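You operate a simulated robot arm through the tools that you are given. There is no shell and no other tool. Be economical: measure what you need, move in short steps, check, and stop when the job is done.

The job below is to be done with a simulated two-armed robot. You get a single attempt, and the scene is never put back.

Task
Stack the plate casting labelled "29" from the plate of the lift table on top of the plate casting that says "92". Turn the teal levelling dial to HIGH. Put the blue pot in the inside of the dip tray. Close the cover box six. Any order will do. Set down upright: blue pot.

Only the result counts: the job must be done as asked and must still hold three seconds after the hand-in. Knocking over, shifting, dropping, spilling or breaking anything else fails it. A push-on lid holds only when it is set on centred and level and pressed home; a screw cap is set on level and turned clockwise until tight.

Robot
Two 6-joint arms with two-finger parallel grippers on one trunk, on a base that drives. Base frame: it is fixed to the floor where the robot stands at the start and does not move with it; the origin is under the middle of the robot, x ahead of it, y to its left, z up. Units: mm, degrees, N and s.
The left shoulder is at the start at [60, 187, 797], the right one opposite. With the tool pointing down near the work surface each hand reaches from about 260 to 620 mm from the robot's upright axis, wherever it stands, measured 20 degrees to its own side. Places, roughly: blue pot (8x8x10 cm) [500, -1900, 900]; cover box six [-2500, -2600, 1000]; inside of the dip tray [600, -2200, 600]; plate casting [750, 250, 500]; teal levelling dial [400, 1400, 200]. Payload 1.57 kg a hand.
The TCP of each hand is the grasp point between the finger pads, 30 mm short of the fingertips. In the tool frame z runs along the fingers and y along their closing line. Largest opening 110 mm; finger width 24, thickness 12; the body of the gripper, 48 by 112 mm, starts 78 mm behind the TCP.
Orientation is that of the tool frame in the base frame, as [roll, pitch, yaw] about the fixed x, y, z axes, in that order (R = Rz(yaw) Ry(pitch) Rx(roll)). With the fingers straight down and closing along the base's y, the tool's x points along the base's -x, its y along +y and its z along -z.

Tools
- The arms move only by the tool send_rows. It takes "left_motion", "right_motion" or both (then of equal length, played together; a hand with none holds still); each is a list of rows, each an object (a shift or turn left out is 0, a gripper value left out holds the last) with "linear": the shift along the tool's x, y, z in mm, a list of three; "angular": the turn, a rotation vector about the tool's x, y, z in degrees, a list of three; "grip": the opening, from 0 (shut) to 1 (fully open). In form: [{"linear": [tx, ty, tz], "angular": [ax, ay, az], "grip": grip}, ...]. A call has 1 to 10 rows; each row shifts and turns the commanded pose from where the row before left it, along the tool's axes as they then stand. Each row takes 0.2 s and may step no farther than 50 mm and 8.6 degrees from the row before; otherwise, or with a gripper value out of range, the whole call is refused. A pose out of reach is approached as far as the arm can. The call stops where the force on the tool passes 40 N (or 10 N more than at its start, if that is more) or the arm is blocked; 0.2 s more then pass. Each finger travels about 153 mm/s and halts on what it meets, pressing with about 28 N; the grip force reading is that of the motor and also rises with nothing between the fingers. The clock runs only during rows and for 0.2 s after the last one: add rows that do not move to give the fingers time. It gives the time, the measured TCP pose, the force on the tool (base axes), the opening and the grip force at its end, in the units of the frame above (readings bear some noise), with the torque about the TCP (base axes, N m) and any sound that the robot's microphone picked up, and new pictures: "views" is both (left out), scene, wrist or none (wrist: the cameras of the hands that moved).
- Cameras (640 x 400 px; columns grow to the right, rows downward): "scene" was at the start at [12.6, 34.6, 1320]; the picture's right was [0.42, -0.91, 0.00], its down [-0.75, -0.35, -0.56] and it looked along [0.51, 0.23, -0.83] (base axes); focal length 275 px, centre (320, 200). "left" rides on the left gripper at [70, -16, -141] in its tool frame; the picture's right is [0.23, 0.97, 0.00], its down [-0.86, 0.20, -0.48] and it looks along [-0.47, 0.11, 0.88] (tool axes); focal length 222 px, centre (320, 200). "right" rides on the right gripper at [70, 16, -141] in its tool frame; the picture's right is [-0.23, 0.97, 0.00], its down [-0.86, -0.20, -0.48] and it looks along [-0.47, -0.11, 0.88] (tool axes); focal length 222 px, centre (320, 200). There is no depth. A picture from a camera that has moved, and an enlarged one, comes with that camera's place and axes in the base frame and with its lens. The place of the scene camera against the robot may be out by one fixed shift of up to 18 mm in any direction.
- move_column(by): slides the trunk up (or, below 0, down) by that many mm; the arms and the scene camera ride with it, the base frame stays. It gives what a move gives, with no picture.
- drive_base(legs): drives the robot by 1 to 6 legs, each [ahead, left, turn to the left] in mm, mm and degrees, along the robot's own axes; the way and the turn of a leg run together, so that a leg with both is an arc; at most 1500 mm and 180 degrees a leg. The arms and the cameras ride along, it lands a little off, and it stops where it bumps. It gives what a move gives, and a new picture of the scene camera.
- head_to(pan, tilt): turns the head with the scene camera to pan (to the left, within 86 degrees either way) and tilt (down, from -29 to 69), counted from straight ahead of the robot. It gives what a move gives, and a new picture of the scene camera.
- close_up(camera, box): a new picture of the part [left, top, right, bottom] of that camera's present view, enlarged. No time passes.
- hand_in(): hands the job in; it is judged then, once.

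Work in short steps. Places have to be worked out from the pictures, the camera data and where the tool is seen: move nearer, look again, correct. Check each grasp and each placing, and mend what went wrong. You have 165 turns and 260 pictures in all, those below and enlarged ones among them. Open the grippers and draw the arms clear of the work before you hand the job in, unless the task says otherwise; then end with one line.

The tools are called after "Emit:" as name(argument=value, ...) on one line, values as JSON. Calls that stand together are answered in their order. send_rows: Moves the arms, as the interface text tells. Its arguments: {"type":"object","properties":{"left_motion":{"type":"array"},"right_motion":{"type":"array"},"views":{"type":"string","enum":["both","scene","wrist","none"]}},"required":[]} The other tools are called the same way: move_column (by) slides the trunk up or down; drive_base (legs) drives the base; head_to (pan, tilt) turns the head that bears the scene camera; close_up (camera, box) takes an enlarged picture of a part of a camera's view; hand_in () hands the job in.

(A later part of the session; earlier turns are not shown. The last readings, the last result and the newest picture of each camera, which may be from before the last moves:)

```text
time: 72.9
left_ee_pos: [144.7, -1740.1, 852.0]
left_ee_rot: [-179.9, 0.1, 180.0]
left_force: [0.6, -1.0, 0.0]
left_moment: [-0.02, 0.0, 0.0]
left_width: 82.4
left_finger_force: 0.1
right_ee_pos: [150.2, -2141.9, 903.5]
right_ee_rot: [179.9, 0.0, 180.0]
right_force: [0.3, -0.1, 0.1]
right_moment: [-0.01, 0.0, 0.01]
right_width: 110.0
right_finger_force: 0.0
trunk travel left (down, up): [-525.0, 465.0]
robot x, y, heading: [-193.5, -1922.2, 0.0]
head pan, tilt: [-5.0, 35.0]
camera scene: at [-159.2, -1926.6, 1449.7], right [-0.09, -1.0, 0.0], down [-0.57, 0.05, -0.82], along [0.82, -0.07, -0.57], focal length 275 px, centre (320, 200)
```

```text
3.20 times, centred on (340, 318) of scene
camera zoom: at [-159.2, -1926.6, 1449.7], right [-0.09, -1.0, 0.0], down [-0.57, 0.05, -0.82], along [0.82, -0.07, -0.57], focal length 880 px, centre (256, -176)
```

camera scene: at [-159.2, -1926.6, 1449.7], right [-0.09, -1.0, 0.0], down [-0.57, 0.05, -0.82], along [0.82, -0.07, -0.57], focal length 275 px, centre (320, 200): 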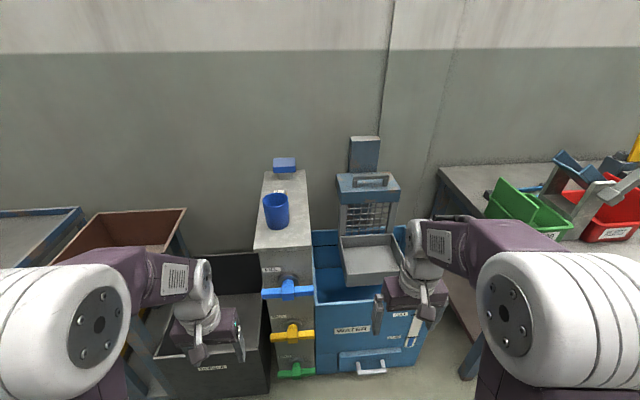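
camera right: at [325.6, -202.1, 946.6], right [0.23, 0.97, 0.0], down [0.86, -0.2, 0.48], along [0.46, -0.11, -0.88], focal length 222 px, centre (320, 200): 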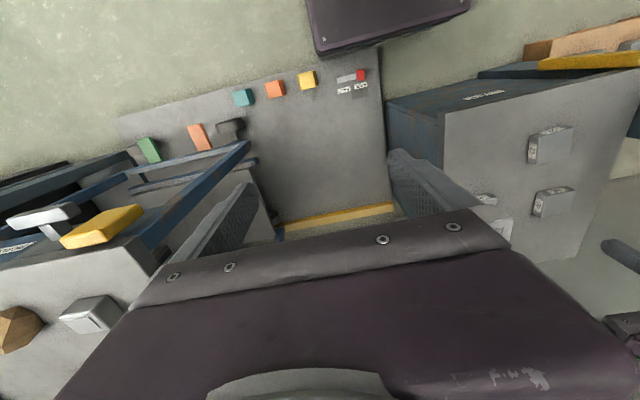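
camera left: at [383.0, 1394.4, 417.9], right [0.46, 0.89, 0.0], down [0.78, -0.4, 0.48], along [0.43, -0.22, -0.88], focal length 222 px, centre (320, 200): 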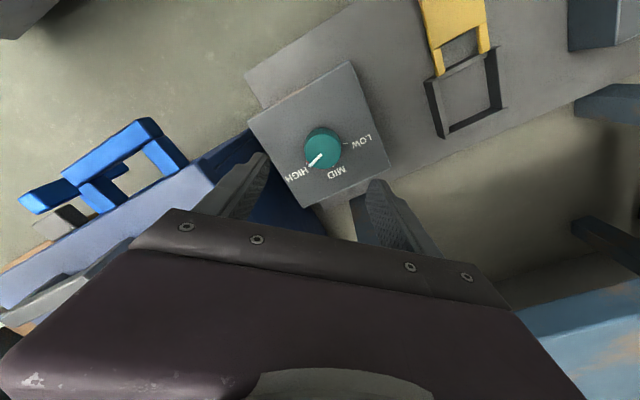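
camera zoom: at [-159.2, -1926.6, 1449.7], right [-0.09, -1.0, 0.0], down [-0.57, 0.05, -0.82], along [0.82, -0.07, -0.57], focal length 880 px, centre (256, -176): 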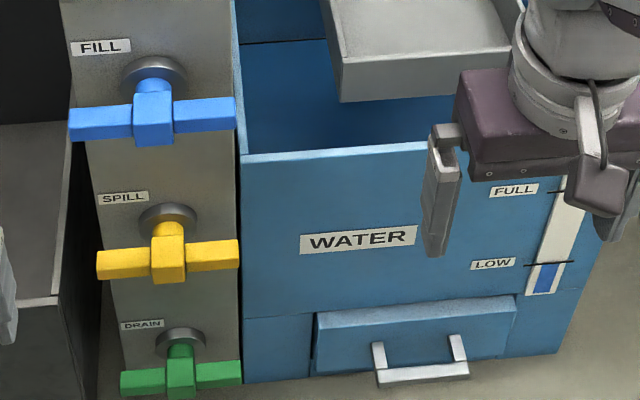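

Dip tray is the grey tray over the water tank (≈(600,−2195)); pot ≈ (545,−1848), its base at z≈873. I raise the trunk and position so the right arm reaches the pot.

Emit:
move_column(by=270)

Emit:
drive_base(legs=[[0, 222, 0], [170, 0, 0]])

Emit:
head_to(pan=-15, tilt=50)

```text
time: 75.6
left_ee_pos: [144.2, -1739.9, 1121.6]
left_ee_rot: [-179.8, 0.1, 179.8]
left_force: [-0.5, 0.6, 0.2]
left_moment: [0.0, -0.02, 0.02]
left_width: 82.4
left_finger_force: 0.0
right_ee_pos: [150.6, -2142.4, 1174.3]
right_ee_rot: [179.9, -0.1, 179.9]
right_force: [-0.1, 0.2, -0.1]
right_moment: [0.0, 0.03, -0.01]
right_width: 110.0
right_finger_force: 0.0
trunk travel left (down, up): [-795.0, 195.0]
robot x, y, heading: [-194.6, -1924.4, -0.0]
head pan, tilt: [-5.0, 35.0]
```

```text
time: 78.4
left_ee_pos: [310.9, -1523.7, 1122.6]
left_ee_rot: [-179.9, 0.1, 179.5]
left_force: [-0.2, -0.3, 0.7]
left_moment: [0.03, -0.04, 0.0]
left_width: 82.6
left_finger_force: 0.1
right_ee_pos: [312.4, -1924.9, 1175.0]
right_ee_rot: [-179.9, 0.0, 179.6]
right_force: [-0.5, -0.1, 0.5]
right_moment: [0.01, -0.07, 0.02]
right_width: 109.9
right_finger_force: 0.1
trunk travel left (down, up): [-795.0, 195.0]
robot x, y, heading: [-29.4, -1704.7, -0.4]
head pan, tilt: [-5.0, 35.0]
camera scene: at [4.1, -1708.5, 1719.8], right [-0.09, -1.0, 0.0], down [-0.57, 0.05, -0.82], along [0.82, -0.08, -0.57], focal length 275 px, centre (320, 200)
```

scene: 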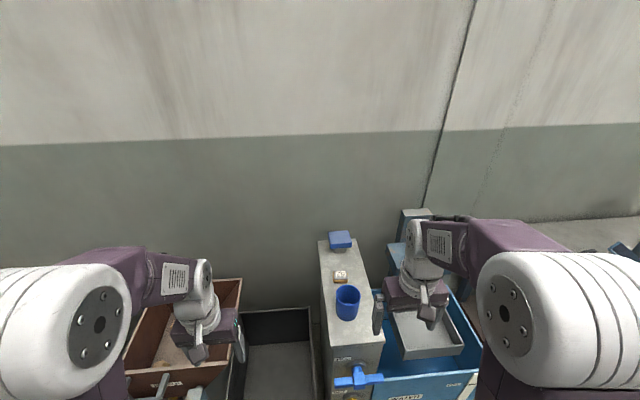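

```text
time: 79.1
left_ee_pos: [313.8, -1522.7, 1121.0]
left_ee_rot: [-179.9, 0.0, 179.5]
left_force: [0.5, 0.2, 0.5]
left_moment: [0.02, 0.04, 0.0]
left_width: 82.6
left_finger_force: 0.0
right_ee_pos: [316.9, -1925.7, 1174.2]
right_ee_rot: [-180.0, 0.0, 179.6]
right_force: [-0.1, 0.3, -0.1]
right_moment: [0.01, -0.02, -0.03]
right_width: 109.9
right_finger_force: 0.0
trunk travel left (down, up): [-795.0, 195.0]
robot x, y, heading: [-25.7, -1707.7, -0.2]
head pan, tilt: [-15.0, 50.0]
camera scene: at [-3.7, -1720.0, 1698.0], right [-0.27, -0.96, 0.0], down [-0.74, 0.2, -0.64], along [0.62, -0.17, -0.77], focal length 275 px, centre (320, 200)
```

scene: 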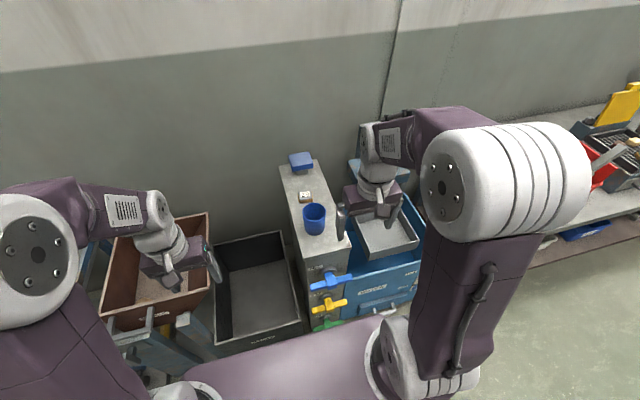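

I move the right hand nearer the pot to look with its wrist camera.

Emit:
send_rows(right_motion=[{"linear": [-40, 20, 0]}, {"linear": [-40, 20, 0]}, {"linear": [-40, 20, 0]}, {"linear": [-40, 15, 15]}, {"linear": [0, 0, 40]}, {}], views="wrist")

Emit:
close_up(camera="scene", box=[250, 140, 410, 240])

```text
time: 80.5
left_ee_pos: [313.1, -1523.0, 1121.7]
left_ee_rot: [-179.9, 0.3, 179.5]
left_force: [0.3, -0.6, 0.4]
left_moment: [0.01, 0.02, 0.01]
left_width: 82.4
left_finger_force: 0.0
right_ee_pos: [476.3, -1852.4, 1118.8]
right_ee_rot: [-180.0, 0.0, 179.6]
right_force: [-1.0, 0.0, 0.4]
right_moment: [0.0, -0.03, 0.04]
right_width: 110.1
right_finger_force: 0.2
trunk travel left (down, up): [-795.0, 195.0]
robot x, y, heading: [-26.7, -1703.5, -0.4]
head pan, tilt: [-15.0, 50.0]
camera right: at [407.6, -1836.0, 1261.8], right [0.23, 0.97, 0.0], down [0.85, -0.21, 0.48], along [0.47, -0.11, -0.88], focal length 222 px, centre (320, 200)
```

right: 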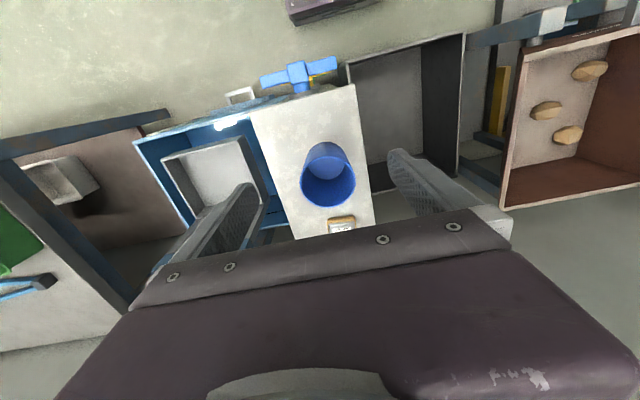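

```text
4.00 times, centred on (330, 190) of scene
camera zoom: at [-6.3, -1719.9, 1698.0], right [-0.27, -0.96, 0.0], down [-0.74, 0.2, -0.64], along [0.62, -0.17, -0.77], focal length 1100 px, centre (280, 240)
```

zoom: 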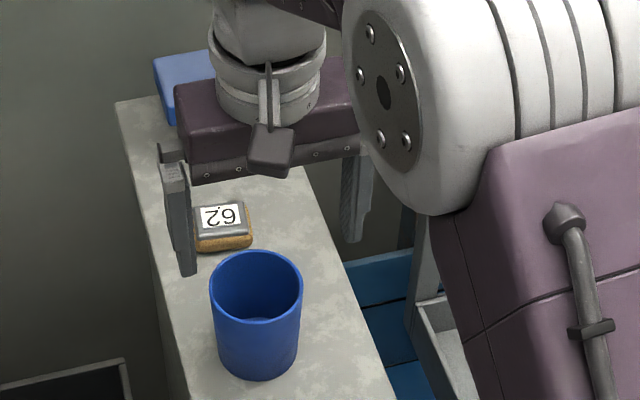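

Pot ≈ (539,−1855), rim z≈970. I move over it with tips just above the rim.

Emit:
send_rows(right_motion=[{"linear": [-40, -2.5, 0]}, {"linear": [-23, 0, 35]}, {"linear": [0, 0, 35]}, {"linear": [0, 0, 35]}, {}], views="wrist")

Emit:
close_up(camera="scene", box=[250, 140, 410, 240])

```text
time: 81.7
left_ee_pos: [312.7, -1522.9, 1122.8]
left_ee_rot: [-179.9, 0.2, 179.5]
left_force: [0.6, -0.1, -0.5]
left_moment: [0.01, -0.01, -0.04]
left_width: 82.3
left_finger_force: 0.0
right_ee_pos: [540.3, -1854.2, 1014.0]
right_ee_rot: [-179.8, 0.0, 179.6]
right_force: [-0.5, -0.4, 0.4]
right_moment: [0.0, 0.03, 0.02]
right_width: 110.0
right_finger_force: 0.0
trunk travel left (down, up): [-795.0, 195.0]
robot x, y, heading: [-27.4, -1701.2, -0.5]
head pan, tilt: [-15.0, 50.0]
camera right: at [469.5, -1837.5, 1156.3], right [0.23, 0.97, 0.0], down [0.85, -0.21, 0.48], along [0.46, -0.11, -0.88], focal length 222 px, centre (320, 200)
```

right: 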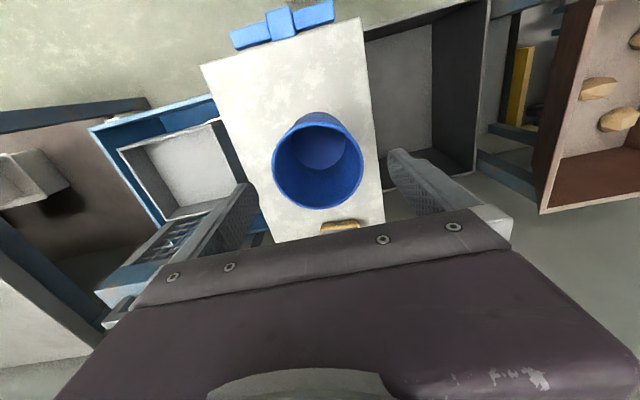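

```text
4.00 times, centred on (330, 190) of scene
camera zoom: at [-4.9, -1719.8, 1698.0], right [-0.27, -0.96, 0.0], down [-0.74, 0.2, -0.64], along [0.62, -0.17, -0.77], focal length 1100 px, centre (280, 240)
```

zoom: 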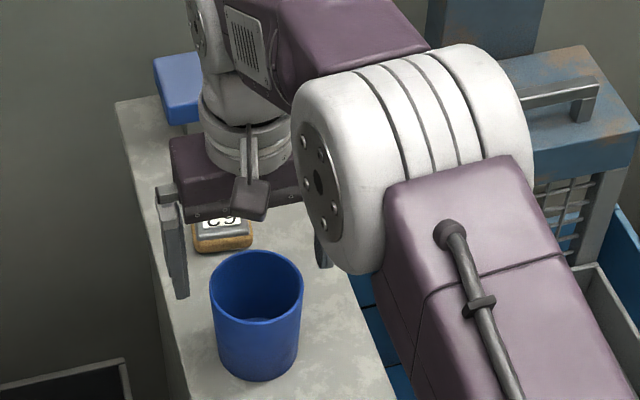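

Pot is ~5 mm nearer than the TCP. I correct, descend 70 mm around it and close.

Emit:
send_rows(right_motion=[{"linear": [5, -1, 15]}, {"linear": [0, 0, 30]}, {"linear": [0, 0, 25]}, {}, {"grip": 0.5}, {"grip": 0.5}, {"grip": 0.5}, {"grip": 0.5}], views="wrist")

Emit:
close_up(camera="scene", box=[250, 140, 410, 240])

```text
time: 83.5
left_ee_pos: [314.1, -1523.7, 1122.8]
left_ee_rot: [-179.8, 0.2, 179.5]
left_force: [1.0, -0.1, 0.0]
left_moment: [-0.01, -0.01, 0.02]
left_width: 82.8
left_finger_force: 0.0
right_ee_pos: [536.4, -1854.4, 942.7]
right_ee_rot: [-180.0, 0.0, 179.6]
right_force: [-0.1, -0.8, -0.3]
right_moment: [-0.02, 0.0, 0.01]
right_width: 77.7
right_finger_force: 28.0
trunk travel left (down, up): [-795.0, 195.0]
robot x, y, heading: [-28.6, -1703.0, -0.2]
head pan, tilt: [-15.0, 50.0]
camera right: at [465.8, -1839.4, 1086.4], right [0.23, 0.97, 0.0], down [0.85, -0.21, 0.48], along [0.47, -0.11, -0.88], focal length 222 px, centre (320, 200)
```

right: 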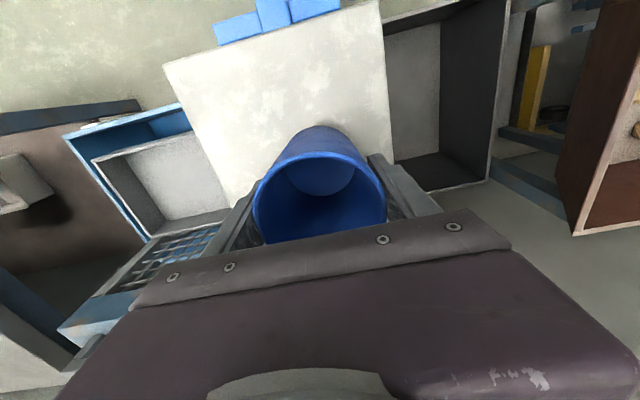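

```text
4.00 times, centred on (330, 190) of scene
camera zoom: at [-5.0, -1719.9, 1698.0], right [-0.27, -0.96, 0.0], down [-0.74, 0.2, -0.64], along [0.62, -0.17, -0.77], focal length 1100 px, centre (280, 240)
```

zoom: 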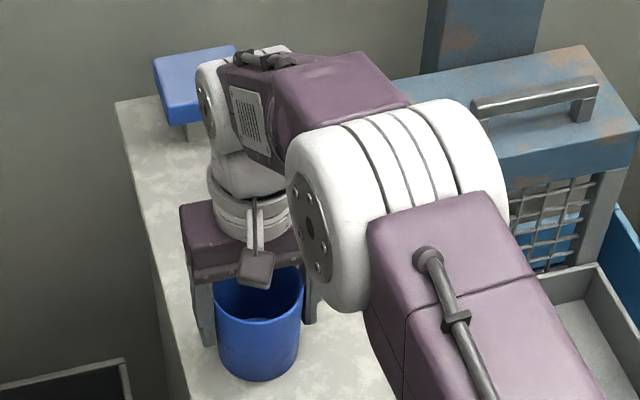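

Pot gripped (77.7 mm). Lift, pull back, check, then strafe right.

Emit:
send_rows(right_motion=[{"linear": [0, 0, -30]}, {"linear": [0, 0, -40]}, {"linear": [0, 0, -40]}, {"linear": [40, 0, 0]}, {"linear": [40, 0, 0]}, {"linear": [40, 0, 0]}, {}], views="none")

Emit:
drive_base(legs=[[0, -330, 0]])

Emit:
send_rows(right_motion=[{}], views="wrist")

```text
time: 85.1
left_ee_pos: [313.7, -1523.4, 1122.1]
left_ee_rot: [-179.9, -0.1, 179.5]
left_force: [-0.5, -0.4, 0.8]
left_moment: [0.01, 0.03, 0.03]
left_width: 82.8
left_finger_force: 0.0
right_ee_pos: [413.8, -1853.2, 1057.3]
right_ee_rot: [179.9, 0.0, 179.5]
right_force: [1.0, 0.8, -1.3]
right_moment: [0.0, 0.02, -0.03]
right_width: 77.6
right_finger_force: 27.7
trunk travel left (down, up): [-795.0, 195.0]
robot x, y, heading: [-30.3, -1707.1, -0.6]
head pan, tilt: [-15.0, 50.0]
```

```text
time: 87.3
left_ee_pos: [311.2, -1851.2, 1121.1]
left_ee_rot: [-179.8, 0.0, 179.8]
left_force: [0.3, 1.2, -0.5]
left_moment: [-0.02, 0.0, 0.0]
left_width: 82.3
left_finger_force: 0.1
right_ee_pos: [414.1, -2179.4, 1058.0]
right_ee_rot: [-179.9, -0.1, 179.9]
right_force: [0.7, 0.5, -0.7]
right_moment: [-0.05, 0.02, 0.0]
right_width: 78.1
right_finger_force: 27.9
trunk travel left (down, up): [-795.0, 195.0]
robot x, y, heading: [-27.4, -2036.3, -0.0]
head pan, tilt: [-15.0, 50.0]
camera scene: at [-6.3, -2048.3, 1698.0], right [-0.26, -0.97, 0.0], down [-0.74, 0.2, -0.64], along [0.62, -0.17, -0.77], focal length 275 px, centre (320, 200)
```

scene: 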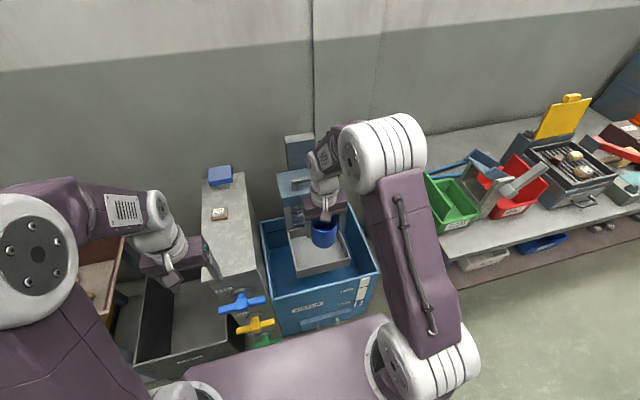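

```text
time: 87.7
left_ee_pos: [311.4, -1850.0, 1121.9]
left_ee_rot: [-180.0, 0.1, 179.8]
left_force: [-0.7, 0.4, -0.2]
left_moment: [-0.02, 0.0, 0.01]
left_width: 82.7
left_finger_force: 0.0
right_ee_pos: [414.5, -2181.3, 1056.2]
right_ee_rot: [-180.0, 0.0, 179.9]
right_force: [-0.2, -1.1, -0.8]
right_moment: [-0.02, -0.02, -0.02]
right_width: 77.8
right_finger_force: 27.9
trunk travel left (down, up): [-795.0, 195.0]
robot x, y, heading: [-28.9, -2033.4, -0.0]
head pan, tilt: [-15.0, 50.0]
camera right: at [344.1, -2164.8, 1198.8], right [0.23, 0.97, 0.0], down [0.85, -0.2, 0.48], along [0.47, -0.11, -0.88], focal length 222 px, centre (320, 200)
```

right: 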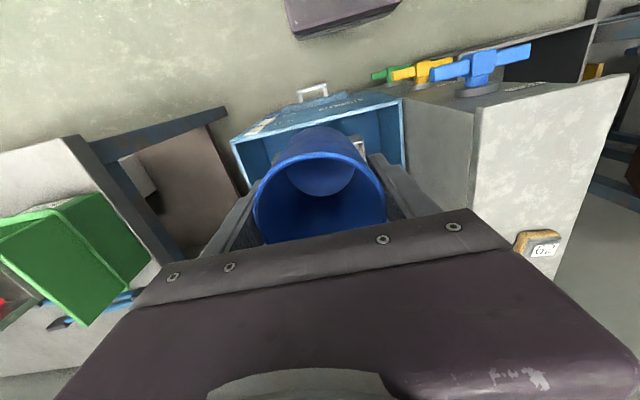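

Emit:
close_up(camera="scene", box=[256, 160, 400, 250])

Emit:
close_up(camera="scene", box=[256, 230, 400, 320])

```text
4.44 times, centred on (328, 205) of scene
camera zoom: at [-6.2, -2049.5, 1698.0], right [-0.26, -0.97, 0.0], down [-0.74, 0.2, -0.64], along [0.62, -0.17, -0.77], focal length 1223 px, centre (284, 178)
```

zoom: 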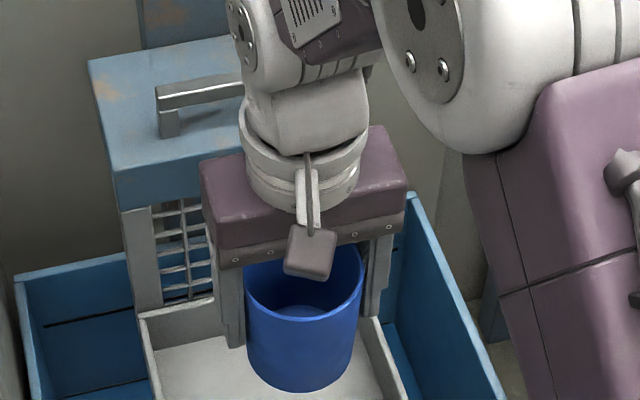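

```text
4.44 times, centred on (328, 275) of scene
camera zoom: at [-6.2, -2049.5, 1698.0], right [-0.26, -0.97, 0.0], down [-0.74, 0.2, -0.64], along [0.62, -0.17, -0.77], focal length 1223 px, centre (284, -133)
```

zoom: 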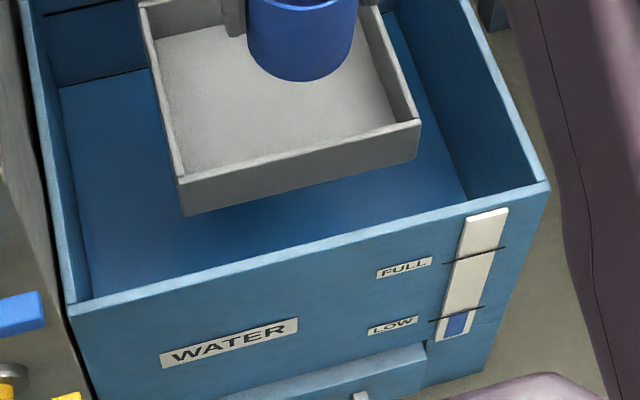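

Tray interior spans about x 510–710, y −2325…−2095. I extend the pot to about (572,−2205) up high, then lower the trunk partway.

Emit:
send_rows(right_motion=[{"linear": [-40, -6, 0]}, {"linear": [-40, -6, 0]}, {"linear": [-40, -6, 0]}, {"linear": [-40, -6, 0]}, {}], views="none")

Emit:
move_column(by=-230)

Emit:
send_rows(right_motion=[{}], views="both")

```text
time: 88.9
left_ee_pos: [310.7, -1851.8, 1121.1]
left_ee_rot: [-180.0, 0.0, 179.7]
left_force: [-0.2, -0.2, 0.0]
left_moment: [-0.01, -0.01, 0.01]
left_width: 82.5
left_finger_force: 0.1
right_ee_pos: [568.6, -2207.3, 1057.2]
right_ee_rot: [-179.9, -0.1, 179.9]
right_force: [-0.6, -0.4, -1.2]
right_moment: [-0.01, -0.04, 0.01]
right_width: 77.9
right_finger_force: 28.1
right hand out of reach, approached as far as the arm can: row 4
trunk travel left (down, up): [-795.0, 195.0]
robot x, y, heading: [-27.7, -2034.0, 0.1]
head pan, tilt: [-15.0, 50.0]
```

```text
time: 91.3
left_ee_pos: [312.1, -1852.3, 890.6]
left_ee_rot: [-179.9, 0.1, 179.8]
left_force: [-0.8, -0.4, -0.6]
left_moment: [0.02, 0.01, -0.03]
left_width: 82.2
left_finger_force: 0.1
right_ee_pos: [569.2, -2208.8, 826.6]
right_ee_rot: [180.0, 0.1, 179.9]
right_force: [-0.4, 0.9, -0.1]
right_moment: [0.02, 0.02, 0.01]
right_width: 77.8
right_finger_force: 28.3
trunk travel left (down, up): [-565.0, 425.0]
robot x, y, heading: [-27.7, -2034.1, -0.0]
head pan, tilt: [-15.0, 50.0]
```

```text
time: 91.7
left_ee_pos: [311.8, -1851.6, 892.0]
left_ee_rot: [-179.9, 0.1, 179.8]
left_force: [0.2, 0.0, 0.2]
left_moment: [-0.04, -0.01, -0.02]
left_width: 82.5
left_finger_force: 0.1
right_ee_pos: [569.3, -2207.2, 827.7]
right_ee_rot: [-179.9, 0.0, 179.9]
right_force: [1.3, -0.4, -0.4]
right_moment: [-0.03, 0.04, 0.0]
right_width: 77.8
right_finger_force: 28.1
trunk travel left (down, up): [-565.0, 425.0]
robot x, y, heading: [-27.2, -2033.5, 0.0]
head pan, tilt: [-15.0, 50.0]
camera scene: at [-6.2, -2050.5, 1468.0], right [-0.26, -0.97, 0.0], down [-0.74, 0.2, -0.64], along [0.62, -0.17, -0.77], focal length 275 px, centre (320, 200)
camera right: at [499.9, -2191.1, 969.9], right [0.23, 0.97, 0.0], down [0.85, -0.2, 0.48], along [0.47, -0.11, -0.88], focal length 222 px, centre (320, 200)
```

scene: 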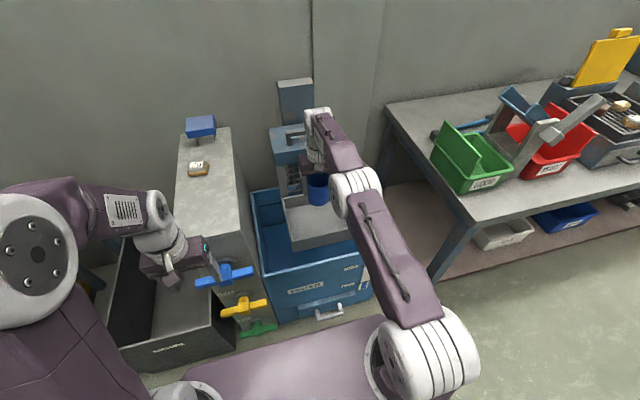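
right: 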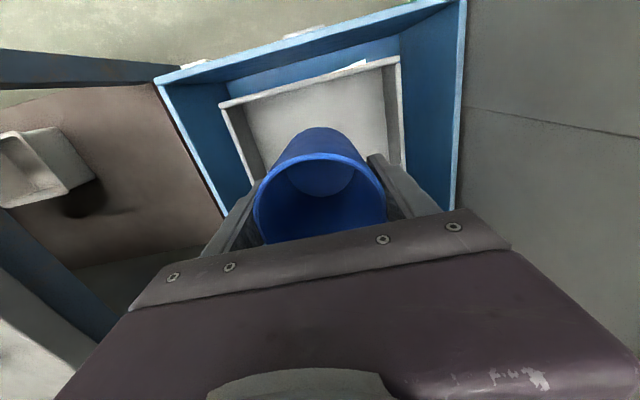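

Pot is over the tray, front rim at x≈500, clear by ~25 mm. I raise the left hand out of the way and lower the trunk 110 mm.

Emit:
send_rows(left_motion=[{"linear": [20, 0, -40]}, {"linear": [20, 0, -40]}, {"linear": [0, 0, -40]}], views="none")

Emit:
move_column(by=-110)

Emit:
send_rows(right_motion=[{"linear": [0, 0, 15]}, {}], views="both")

Emit:
close_up(camera="scene", box=[250, 100, 378, 180])

```text
time: 92.5
left_ee_pos: [269.7, -1852.1, 1014.0]
left_ee_rot: [-179.9, 0.1, 179.8]
left_force: [0.7, 0.7, 0.3]
left_moment: [-0.01, 0.01, 0.0]
left_width: 82.6
left_finger_force: 0.1
right_ee_pos: [569.3, -2208.6, 827.4]
right_ee_rot: [-180.0, 0.0, 179.9]
right_force: [-0.2, -0.8, -1.1]
right_moment: [-0.03, 0.0, 0.02]
right_width: 78.0
right_finger_force: 27.8
trunk travel left (down, up): [-565.0, 425.0]
robot x, y, heading: [-30.8, -2031.6, 0.2]
head pan, tilt: [-15.0, 50.0]
```

```text
time: 94.0
left_ee_pos: [270.2, -1853.5, 903.4]
left_ee_rot: [-179.9, 0.1, 179.9]
left_force: [-0.1, 1.3, 0.2]
left_moment: [0.03, 0.02, 0.02]
left_width: 82.5
left_finger_force: 0.0
right_ee_pos: [568.8, -2207.5, 718.1]
right_ee_rot: [-179.9, 0.0, 179.9]
right_force: [0.1, -0.7, -1.6]
right_moment: [-0.02, 0.02, -0.01]
right_width: 77.8
right_finger_force: 28.5
trunk travel left (down, up): [-455.0, 535.0]
robot x, y, heading: [-30.9, -2038.5, 0.0]
head pan, tilt: [-15.0, 50.0]
```

```text
time: 94.6
left_ee_pos: [271.4, -1853.8, 902.7]
left_ee_rot: [-180.0, 0.2, 179.8]
left_force: [0.1, 0.1, 1.4]
left_moment: [-0.06, -0.03, 0.0]
left_width: 82.4
left_finger_force: 0.1
right_ee_pos: [569.6, -2206.9, 702.2]
right_ee_rot: [180.0, 0.0, 179.8]
right_force: [0.0, 0.7, -1.4]
right_moment: [0.02, 0.01, 0.02]
right_width: 77.7
right_finger_force: 28.0
trunk travel left (down, up): [-455.0, 535.0]
robot x, y, heading: [-30.3, -2034.2, -0.1]
head pan, tilt: [-15.0, 50.0]
camera scene: at [-6.5, -2050.4, 1358.0], right [-0.26, -0.97, 0.0], down [-0.74, 0.2, -0.64], along [0.62, -0.17, -0.77], focal length 275 px, centre (320, 200)
camera right: at [500.2, -2190.4, 845.5], right [0.23, 0.97, 0.0], down [0.85, -0.2, 0.48], along [0.47, -0.11, -0.88], focal length 222 px, centre (320, 200)
```

scene: 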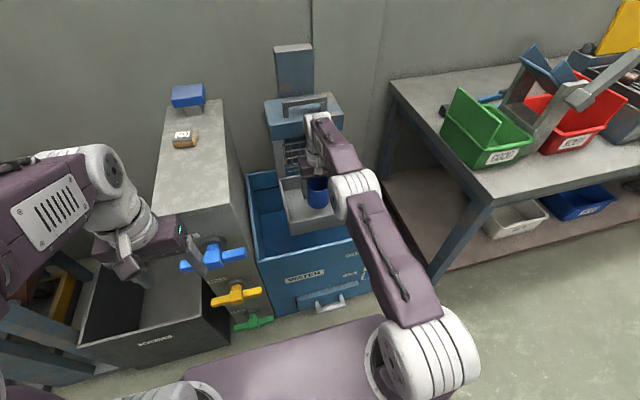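
right: 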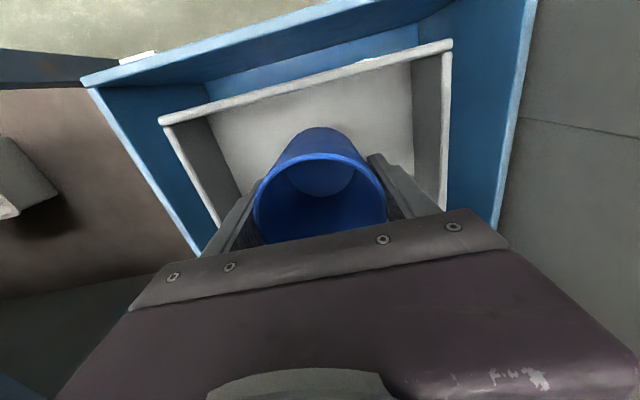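

```text
5.00 times, centred on (314, 140) of scene
camera zoom: at [-6.5, -2050.4, 1358.0], right [-0.26, -0.97, 0.0], down [-0.74, 0.2, -0.64], along [0.62, -0.17, -0.77], focal length 1376 px, centre (350, 500)
```

zoom: 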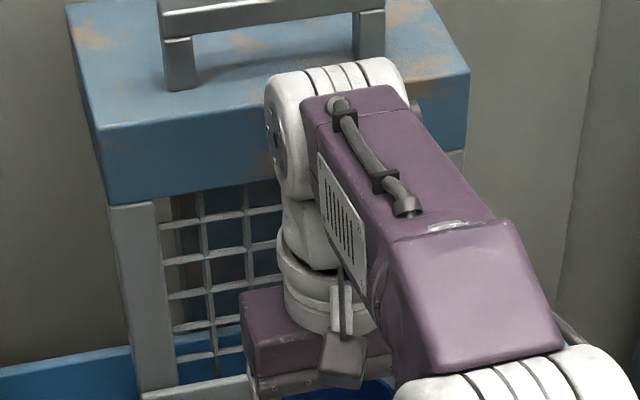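

Pot bottom is now about level with the rim (z≈632); floor ~600. Lower in small steps.

Emit:
send_rows(right_motion=[{"linear": [0, 0, 10]}, {"linear": [0, 0, 5]}, {"linear": [0, 0, 3]}, {}], views="none")

Emit:
close_up(camera="scene", box=[264, 155, 376, 225])

Emit:
close_up(camera="right", box=[200, 60, 456, 220])

```text
time: 95.6
left_ee_pos: [269.8, -1853.0, 903.1]
left_ee_rot: [-180.0, 0.2, 179.8]
left_force: [0.3, 0.1, 0.3]
left_moment: [-0.03, -0.01, 0.0]
left_width: 82.3
left_finger_force: 0.0
right_ee_pos: [572.3, -2208.4, 684.4]
right_ee_rot: [-180.0, 0.1, 180.0]
right_force: [-0.2, -1.0, -1.5]
right_moment: [-0.02, 0.01, 0.02]
right_width: 77.7
right_finger_force: 28.3
trunk travel left (down, up): [-455.0, 535.0]
robot x, y, heading: [-28.4, -2037.8, 0.1]
head pan, tilt: [-15.0, 50.0]
```

```text
5.71 times, centred on (320, 190) of scene
camera zoom: at [-6.3, -2050.4, 1358.0], right [-0.26, -0.97, 0.0], down [-0.74, 0.2, -0.64], along [0.62, -0.17, -0.77], focal length 1572 px, centre (320, 257)
```

zoom: 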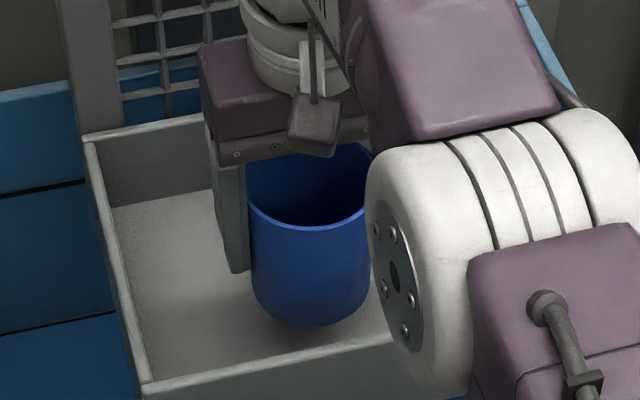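

```text
2.50 times, centred on (328, 140) of right
camera zoom: at [501.2, -2191.6, 826.3], right [0.23, 0.97, 0.0], down [0.85, -0.2, 0.48], along [0.47, -0.11, -0.88], focal length 555 px, centre (300, 350)
```

zoom: 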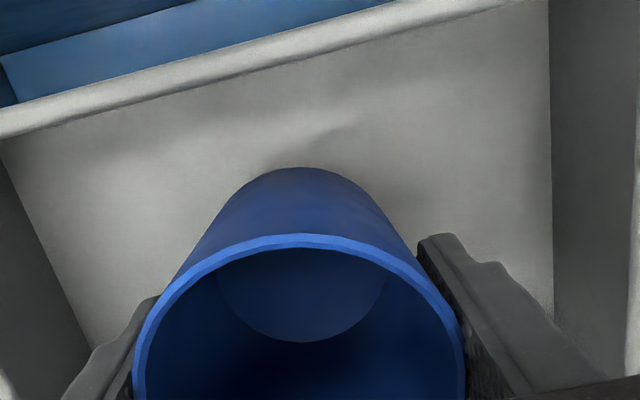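

Emit:
send_rows(right_motion=[{"linear": [0, 0, 6]}, {"linear": [0, 0, 3]}, {"linear": [0, 0, 3]}, {}], views="none")

Emit:
close_up(camera="right", box=[200, 60, 456, 220])

```text
time: 96.6
left_ee_pos: [269.8, -1852.4, 901.5]
left_ee_rot: [-180.0, 0.1, 179.8]
left_force: [0.1, 1.2, 1.1]
left_moment: [-0.03, -0.01, -0.01]
left_width: 82.6
left_finger_force: 0.1
right_ee_pos: [568.8, -2205.5, 672.3]
right_ee_rot: [-180.0, 0.0, 179.8]
right_force: [-0.8, -0.5, -0.8]
right_moment: [-0.01, 0.02, -0.01]
right_width: 77.9
right_finger_force: 28.0
trunk travel left (down, up): [-455.0, 535.0]
robot x, y, heading: [-32.4, -2034.6, -0.3]
head pan, tilt: [-15.0, 50.0]
```

```text
2.50 times, centred on (328, 140) of right
camera zoom: at [499.3, -2190.8, 813.7], right [0.23, 0.97, 0.0], down [0.85, -0.2, 0.48], along [0.47, -0.11, -0.88], focal length 555 px, centre (300, 350)
```

zoom: 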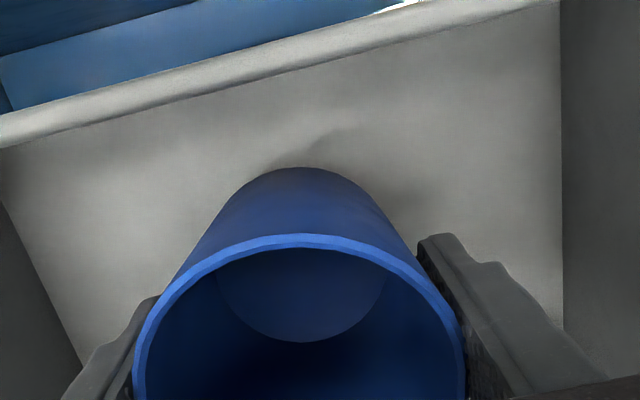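

Emit:
send_rows(right_motion=[{"linear": [0, 0, 3]}, {"linear": [0, 0, 3]}, {"linear": [0, 0, 2]}, {}], views="none")

Emit:
close_up(camera="scene", box=[264, 155, 376, 225])

```text
time: 97.6
left_ee_pos: [271.0, -1853.3, 902.4]
left_ee_rot: [-179.9, 0.1, 179.8]
left_force: [-0.5, 0.2, 0.5]
left_moment: [-0.05, -0.04, 0.03]
left_width: 82.5
left_finger_force: 0.2
right_ee_pos: [569.0, -2206.5, 663.9]
right_ee_rot: [-180.0, 0.0, -180.0]
right_force: [0.1, -0.1, -1.4]
right_moment: [0.01, 0.0, 0.0]
right_width: 77.6
right_finger_force: 28.1
trunk travel left (down, up): [-455.0, 535.0]
robot x, y, heading: [-28.8, -2037.4, -0.0]
head pan, tilt: [-15.0, 50.0]
```

```text
5.71 times, centred on (320, 190) of scene
camera zoom: at [-6.3, -2050.4, 1358.0], right [-0.26, -0.97, 0.0], down [-0.74, 0.2, -0.64], along [0.62, -0.17, -0.77], focal length 1572 px, centre (320, 257)
```

zoom: 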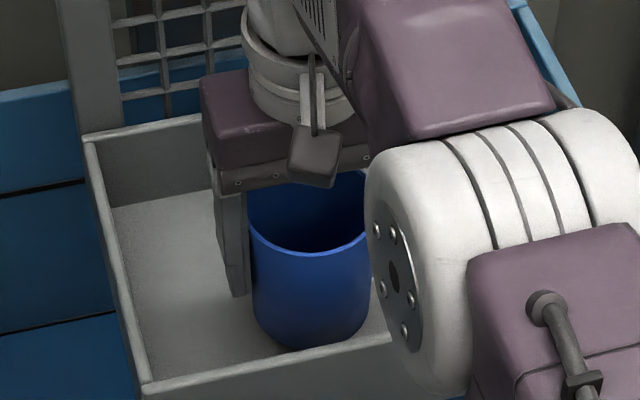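

Emit:
send_rows(right_motion=[{"linear": [0, 0, 2]}, {"linear": [0, 0, 2]}, {}], views="none")

Emit:
send_rows(right_motion=[{"linear": [0, 0, 2]}, {"linear": [0, 0, 2]}, {}], views="none")

Emit:
close_up(camera="scene", box=[264, 155, 376, 225])

```text
time: 98.4
left_ee_pos: [269.7, -1852.5, 901.9]
left_ee_rot: [-179.9, 0.1, 179.7]
left_force: [-0.5, 0.1, -0.3]
left_moment: [0.01, -0.01, -0.01]
left_width: 82.7
left_finger_force: 0.0
right_ee_pos: [568.8, -2207.0, 660.7]
right_ee_rot: [179.9, 0.0, 180.0]
right_force: [0.4, -0.2, -0.8]
right_moment: [0.03, -0.02, -0.01]
right_width: 77.7
right_finger_force: 27.5
trunk travel left (down, up): [-455.0, 535.0]
robot x, y, heading: [-33.9, -2035.8, 0.1]
head pan, tilt: [-15.0, 50.0]
```

```text
time: 99.2
left_ee_pos: [270.8, -1852.3, 903.1]
left_ee_rot: [-179.9, 0.0, 179.7]
left_force: [-0.7, -0.8, 0.1]
left_moment: [-0.02, 0.0, 0.02]
left_width: 82.4
left_finger_force: 0.1
right_ee_pos: [568.5, -2207.2, 657.3]
right_ee_rot: [-179.9, 0.0, -180.0]
right_force: [0.2, -0.3, -1.6]
right_moment: [0.01, 0.0, 0.01]
right_width: 77.6
right_finger_force: 28.1
trunk travel left (down, up): [-455.0, 535.0]
robot x, y, heading: [-30.9, -2033.2, -0.3]
head pan, tilt: [-15.0, 50.0]
```

```text
5.71 times, centred on (320, 190) of scene
camera zoom: at [-6.3, -2050.4, 1358.0], right [-0.26, -0.97, 0.0], down [-0.74, 0.2, -0.64], along [0.62, -0.17, -0.77], focal length 1572 px, centre (320, 257)
```

zoom: 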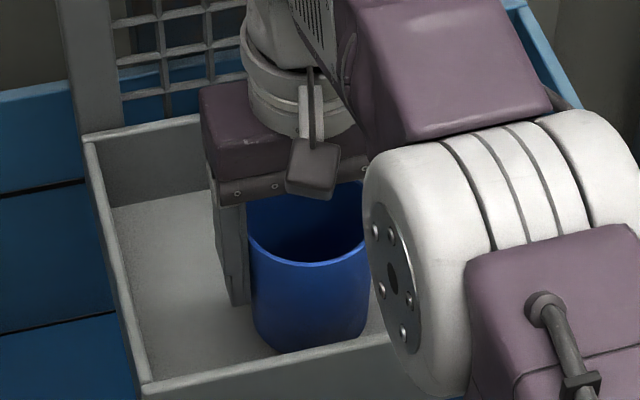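

Emit:
send_rows(right_motion=[{"linear": [0, 0, 2]}, {"linear": [0, 0, 2]}, {}], views="none")

Emit:
send_rows(right_motion=[{"linear": [0, 0, 2]}, {"linear": [0, 0, 2]}, {}], views="none")

Emit:
close_up(camera="right", box=[200, 60, 456, 220])

```text
time: 100.0
left_ee_pos: [270.4, -1852.6, 902.6]
left_ee_rot: [-179.9, 0.1, 179.8]
left_force: [-0.3, -0.7, 0.3]
left_moment: [-0.02, -0.02, 0.01]
left_width: 82.4
left_finger_force: 0.1
right_ee_pos: [570.5, -2206.7, 651.8]
right_ee_rot: [179.9, 0.0, 179.9]
right_force: [0.4, -0.3, -2.0]
right_moment: [-0.01, 0.0, 0.01]
right_width: 77.4
right_finger_force: 27.8
trunk travel left (down, up): [-455.0, 535.0]
robot x, y, heading: [-27.8, -2033.4, 0.1]
head pan, tilt: [-15.0, 50.0]
```

```text
time: 100.8
left_ee_pos: [270.6, -1851.8, 903.0]
left_ee_rot: [-179.9, 0.1, 179.8]
left_force: [0.2, -0.1, -0.6]
left_moment: [0.03, -0.02, -0.01]
left_width: 82.5
left_finger_force: 0.0
right_ee_pos: [569.9, -2207.3, 648.0]
right_ee_rot: [180.0, 0.0, 179.9]
right_force: [-0.2, -0.5, -1.0]
right_moment: [-0.03, -0.01, -0.01]
right_width: 77.7
right_finger_force: 27.6
trunk travel left (down, up): [-455.0, 535.0]
robot x, y, heading: [-33.1, -2039.1, -0.1]
head pan, tilt: [-15.0, 50.0]
```

```text
2.50 times, centred on (328, 140) of right
camera zoom: at [499.8, -2190.7, 791.1], right [0.23, 0.97, 0.0], down [0.85, -0.2, 0.48], along [0.47, -0.11, -0.88], focal length 555 px, centre (300, 350)
```

zoom: 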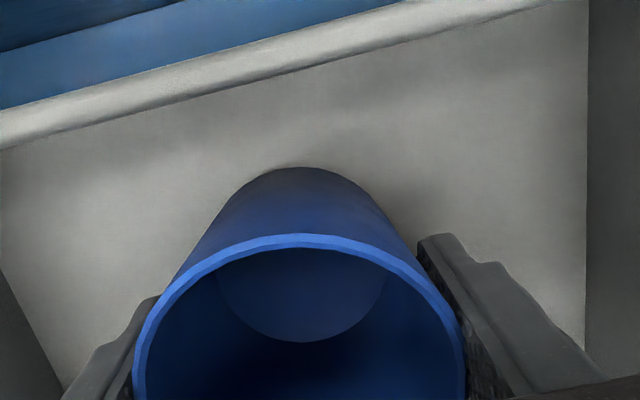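

Emit:
send_rows(right_motion=[{"linear": [0, 0, 2]}, {"linear": [0, 0, 2]}, {}], views="none")

Emit:
send_rows(right_motion=[{"linear": [0, 0, 2]}, {"linear": [0, 0, 2]}, {}], views="none")

Emit:
close_up(camera="scene", box=[264, 155, 376, 225])

```text
time: 101.6
left_ee_pos: [269.7, -1852.3, 902.8]
left_ee_rot: [-179.9, 0.0, 179.9]
left_force: [-0.1, -0.1, 0.2]
left_moment: [-0.03, 0.04, 0.0]
left_width: 82.4
left_finger_force: 0.1
right_ee_pos: [570.0, -2206.0, 646.4]
right_ee_rot: [-179.9, 0.2, 179.9]
right_force: [4.7, 0.3, 11.0]
right_moment: [0.04, -0.07, -0.03]
right_width: 77.6
right_finger_force: 28.1
trunk travel left (down, up): [-455.0, 535.0]
robot x, y, heading: [-29.7, -2035.2, 0.1]
head pan, tilt: [-15.0, 50.0]
```

```text
time: 102.4
left_ee_pos: [271.4, -1851.8, 903.2]
left_ee_rot: [-179.9, 0.1, 179.8]
left_force: [-1.7, -0.5, -0.1]
left_moment: [0.01, 0.0, -0.03]
left_width: 82.4
left_finger_force: 0.0
right_ee_pos: [568.6, -2206.8, 641.2]
right_ee_rot: [-179.9, 0.1, 179.9]
right_force: [2.2, 0.5, 5.5]
right_moment: [0.07, -0.31, 0.04]
right_width: 77.6
right_finger_force: 27.5
trunk travel left (down, up): [-455.0, 535.0]
robot x, y, heading: [-29.9, -2036.2, -0.0]
head pan, tilt: [-15.0, 50.0]
```

```text
5.71 times, centred on (320, 190) of scene
camera zoom: at [-7.1, -2050.0, 1357.9], right [-0.26, -0.97, 0.0], down [-0.74, 0.2, -0.64], along [0.62, -0.17, -0.77], focal length 1572 px, centre (320, 257)
```

zoom: 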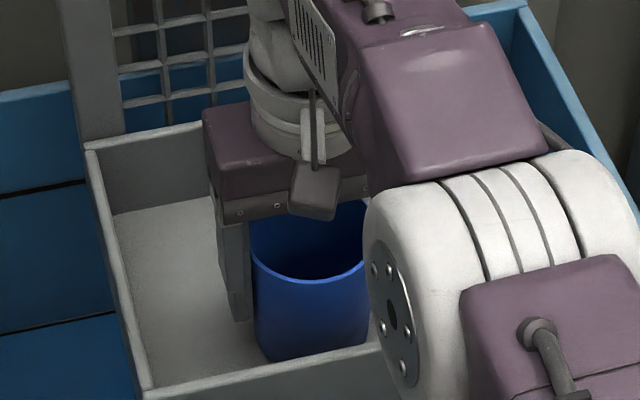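

Contact made (11 N, the tray gave slightly). I ease up 3 mm, then release.

Emit:
send_rows(right_motion=[{"linear": [0, 0, -3]}, {}], views="none")

Emit:
close_up(camera="scene", box=[264, 155, 376, 225])

```text
time: 103.0
left_ee_pos: [269.2, -1853.1, 902.1]
left_ee_rot: [-179.8, 0.1, 179.8]
left_force: [0.7, 0.7, -0.5]
left_moment: [0.01, 0.0, 0.0]
left_width: 82.5
left_finger_force: 0.1
right_ee_pos: [568.9, -2207.5, 642.3]
right_ee_rot: [-179.9, -0.2, 179.9]
right_force: [-1.0, 0.3, -0.9]
right_moment: [-0.02, 0.0, 0.0]
right_width: 77.4
right_finger_force: 27.7
trunk travel left (down, up): [-455.0, 535.0]
robot x, y, heading: [-26.9, -2031.2, -0.1]
head pan, tilt: [-15.0, 50.0]
```

```text
5.71 times, centred on (320, 190) of scene
camera zoom: at [-6.3, -2050.5, 1357.9], right [-0.26, -0.97, 0.0], down [-0.74, 0.2, -0.64], along [0.62, -0.17, -0.77], focal length 1572 px, centre (320, 257)
```

zoom: 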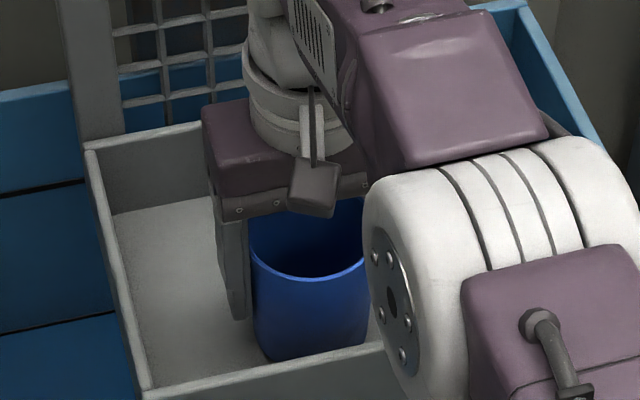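

Emit:
send_rows(right_motion=[{"linear": [0, 0, 1]}, {}, {"grip": 0.85}, {"grip": 0.85}, {"grip": 0.85}, {}], views="wrist")

Emit:
send_rows(right_motion=[{"linear": [0, 0, -30]}, {"linear": [0, 0, -45]}, {"linear": [0, 0, -45]}, {"linear": [0, 0, -45]}, {}], views="both")

```text
time: 104.4
left_ee_pos: [269.0, -1852.9, 902.9]
left_ee_rot: [-180.0, 0.2, 179.9]
left_force: [-0.4, 1.1, -0.2]
left_moment: [0.02, 0.02, -0.02]
left_width: 82.6
left_finger_force: 0.0
right_ee_pos: [570.5, -2206.1, 643.4]
right_ee_rot: [-180.0, 0.1, 179.8]
right_force: [-0.2, 0.7, -0.8]
right_moment: [-0.01, 0.0, -0.02]
right_width: 93.5
right_finger_force: 0.0
trunk travel left (down, up): [-455.0, 535.0]
robot x, y, heading: [-30.7, -2036.2, -0.1]
head pan, tilt: [-15.0, 50.0]
camera right: at [498.9, -2190.5, 784.8], right [0.23, 0.97, 0.0], down [0.85, -0.2, 0.48], along [0.47, -0.11, -0.88], focal length 222 px, centre (320, 200)
```

right: 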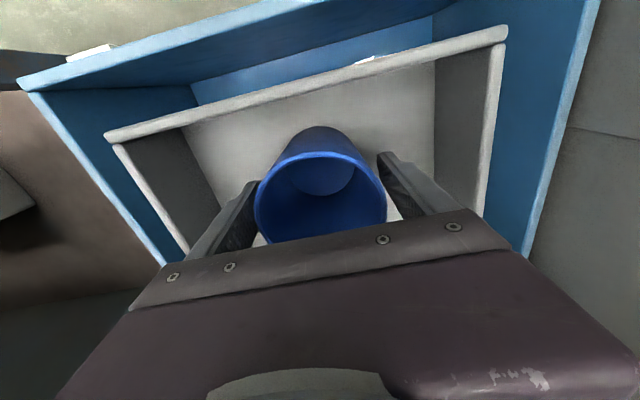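

```text
time: 105.6
left_ee_pos: [271.7, -1853.0, 901.7]
left_ee_rot: [180.0, 0.0, 179.8]
left_force: [0.0, 0.2, 0.6]
left_moment: [0.02, 0.01, -0.01]
left_width: 82.7
left_finger_force: 0.0
right_ee_pos: [555.7, -2208.4, 804.8]
right_ee_rot: [-180.0, -0.1, 179.9]
right_force: [0.7, 0.8, -0.4]
right_moment: [-0.01, 0.05, 0.0]
right_width: 93.3
right_finger_force: 0.0
right hand out of reach, approached as far as the arm can: row 3, 4
trunk travel left (down, up): [-455.0, 535.0]
robot x, y, heading: [-27.4, -2034.5, -0.1]
head pan, tilt: [-15.0, 50.0]
camera scene: at [-5.6, -2050.6, 1357.9], right [-0.26, -0.97, 0.0], down [-0.74, 0.2, -0.64], along [0.62, -0.17, -0.77], focal length 275 px, centre (320, 200)
camera right: at [486.5, -2192.6, 947.4], right [0.23, 0.97, 0.0], down [0.86, -0.2, 0.48], along [0.47, -0.11, -0.88], focal length 222 px, centre (320, 200)
```

scene: 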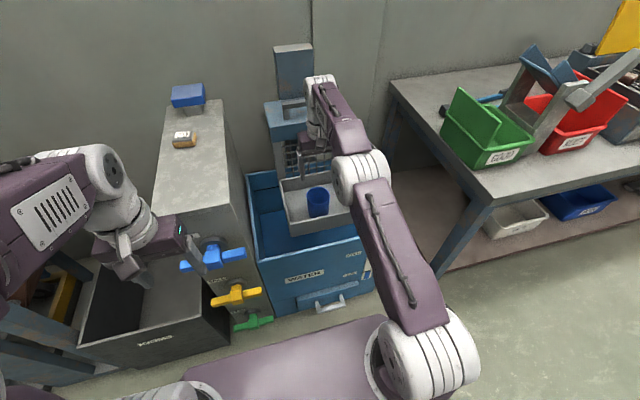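
right: 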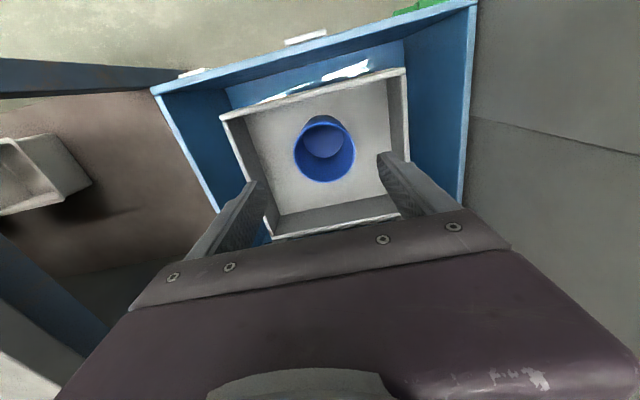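

Pot stands upright in the tray. I retract the right arm, back away and turn round to look for box six at about (−2500,−2600).

Emit:
send_rows(right_motion=[{"linear": [45, 0, -15]}, {"linear": [45, 0, -15]}, {"linear": [45, 0, -15]}, {"linear": [45, 0, -15]}, {"linear": [45, 0, -15]}, {}], views="none")

Emit:
drive_base(legs=[[-500, 0, 0], [0, 0, 170]])

Emit:
head_to(pan=20, tilt=15)

```text
time: 107.0
left_ee_pos: [272.2, -1853.1, 902.8]
left_ee_rot: [-179.9, 0.0, 179.8]
left_force: [0.5, -0.4, 0.4]
left_moment: [-0.01, 0.02, 0.02]
left_width: 82.6
left_finger_force: 0.0
right_ee_pos: [333.9, -2206.5, 879.1]
right_ee_rot: [179.9, -0.2, 179.9]
right_force: [-0.1, -0.1, -0.6]
right_moment: [-0.02, 0.03, 0.02]
right_width: 93.4
right_finger_force: 0.0
trunk travel left (down, up): [-455.0, 535.0]
robot x, y, heading: [-30.2, -2036.3, -0.2]
head pan, tilt: [-15.0, 50.0]
```

```text
time: 116.8
left_ee_pos: [-864.6, -2153.5, 903.5]
left_ee_rot: [-179.9, 0.1, -12.5]
left_force: [1.0, -0.5, 0.1]
left_moment: [0.03, -0.02, 0.03]
left_width: 82.1
left_finger_force: 0.0
right_ee_pos: [-850.7, -1792.5, 879.3]
right_ee_rot: [-180.0, -0.1, -12.4]
right_force: [-0.5, 0.1, 0.3]
right_moment: [0.0, 0.0, 0.0]
right_width: 93.8
right_finger_force: 0.1
trunk travel left (down, up): [-455.0, 535.0]
robot x, y, heading: [-531.3, -2037.9, 167.6]
head pan, tilt: [-15.0, 50.0]
camera scene: at [-534.5, -2011.0, 1358.0], right [0.46, 0.89, 0.0], down [0.68, -0.35, -0.64], along [-0.57, 0.3, -0.77], focal length 275 px, centre (320, 200)
```

scene: 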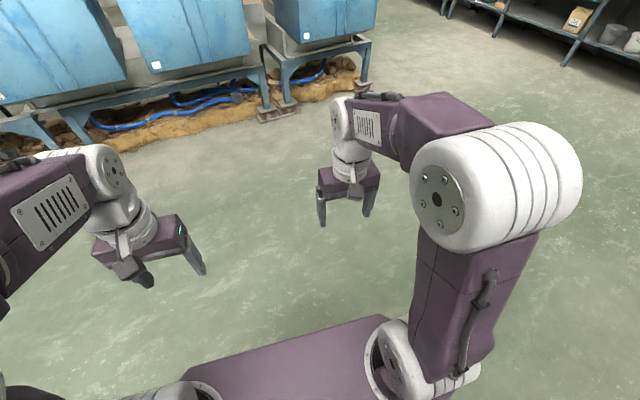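

```text
time: 117.8
left_ee_pos: [-864.6, -2152.9, 901.9]
left_ee_rot: [-179.8, 0.1, -12.5]
left_force: [1.1, -0.3, -0.6]
left_moment: [0.01, 0.0, 0.0]
left_width: 82.3
left_finger_force: 0.1
right_ee_pos: [-851.0, -1793.2, 879.3]
right_ee_rot: [180.0, 0.0, -12.5]
right_force: [-0.1, 0.7, 0.6]
right_moment: [-0.02, 0.02, -0.01]
right_width: 93.3
right_finger_force: 0.1
trunk travel left (down, up): [-455.0, 535.0]
robot x, y, heading: [-536.5, -2043.6, 167.4]
head pan, tilt: [20.0, 15.0]
camera scene: at [-558.8, -2058.6, 1411.6], right [-0.13, 0.99, 0.0], down [0.26, 0.03, -0.97], along [-0.96, -0.13, -0.26], focal length 275 px, centre (320, 200)
```

scene: 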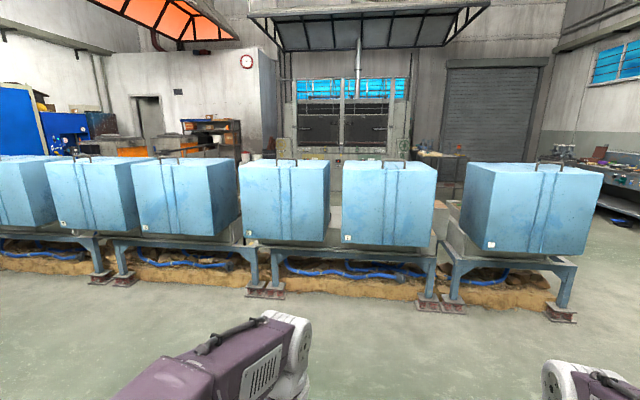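

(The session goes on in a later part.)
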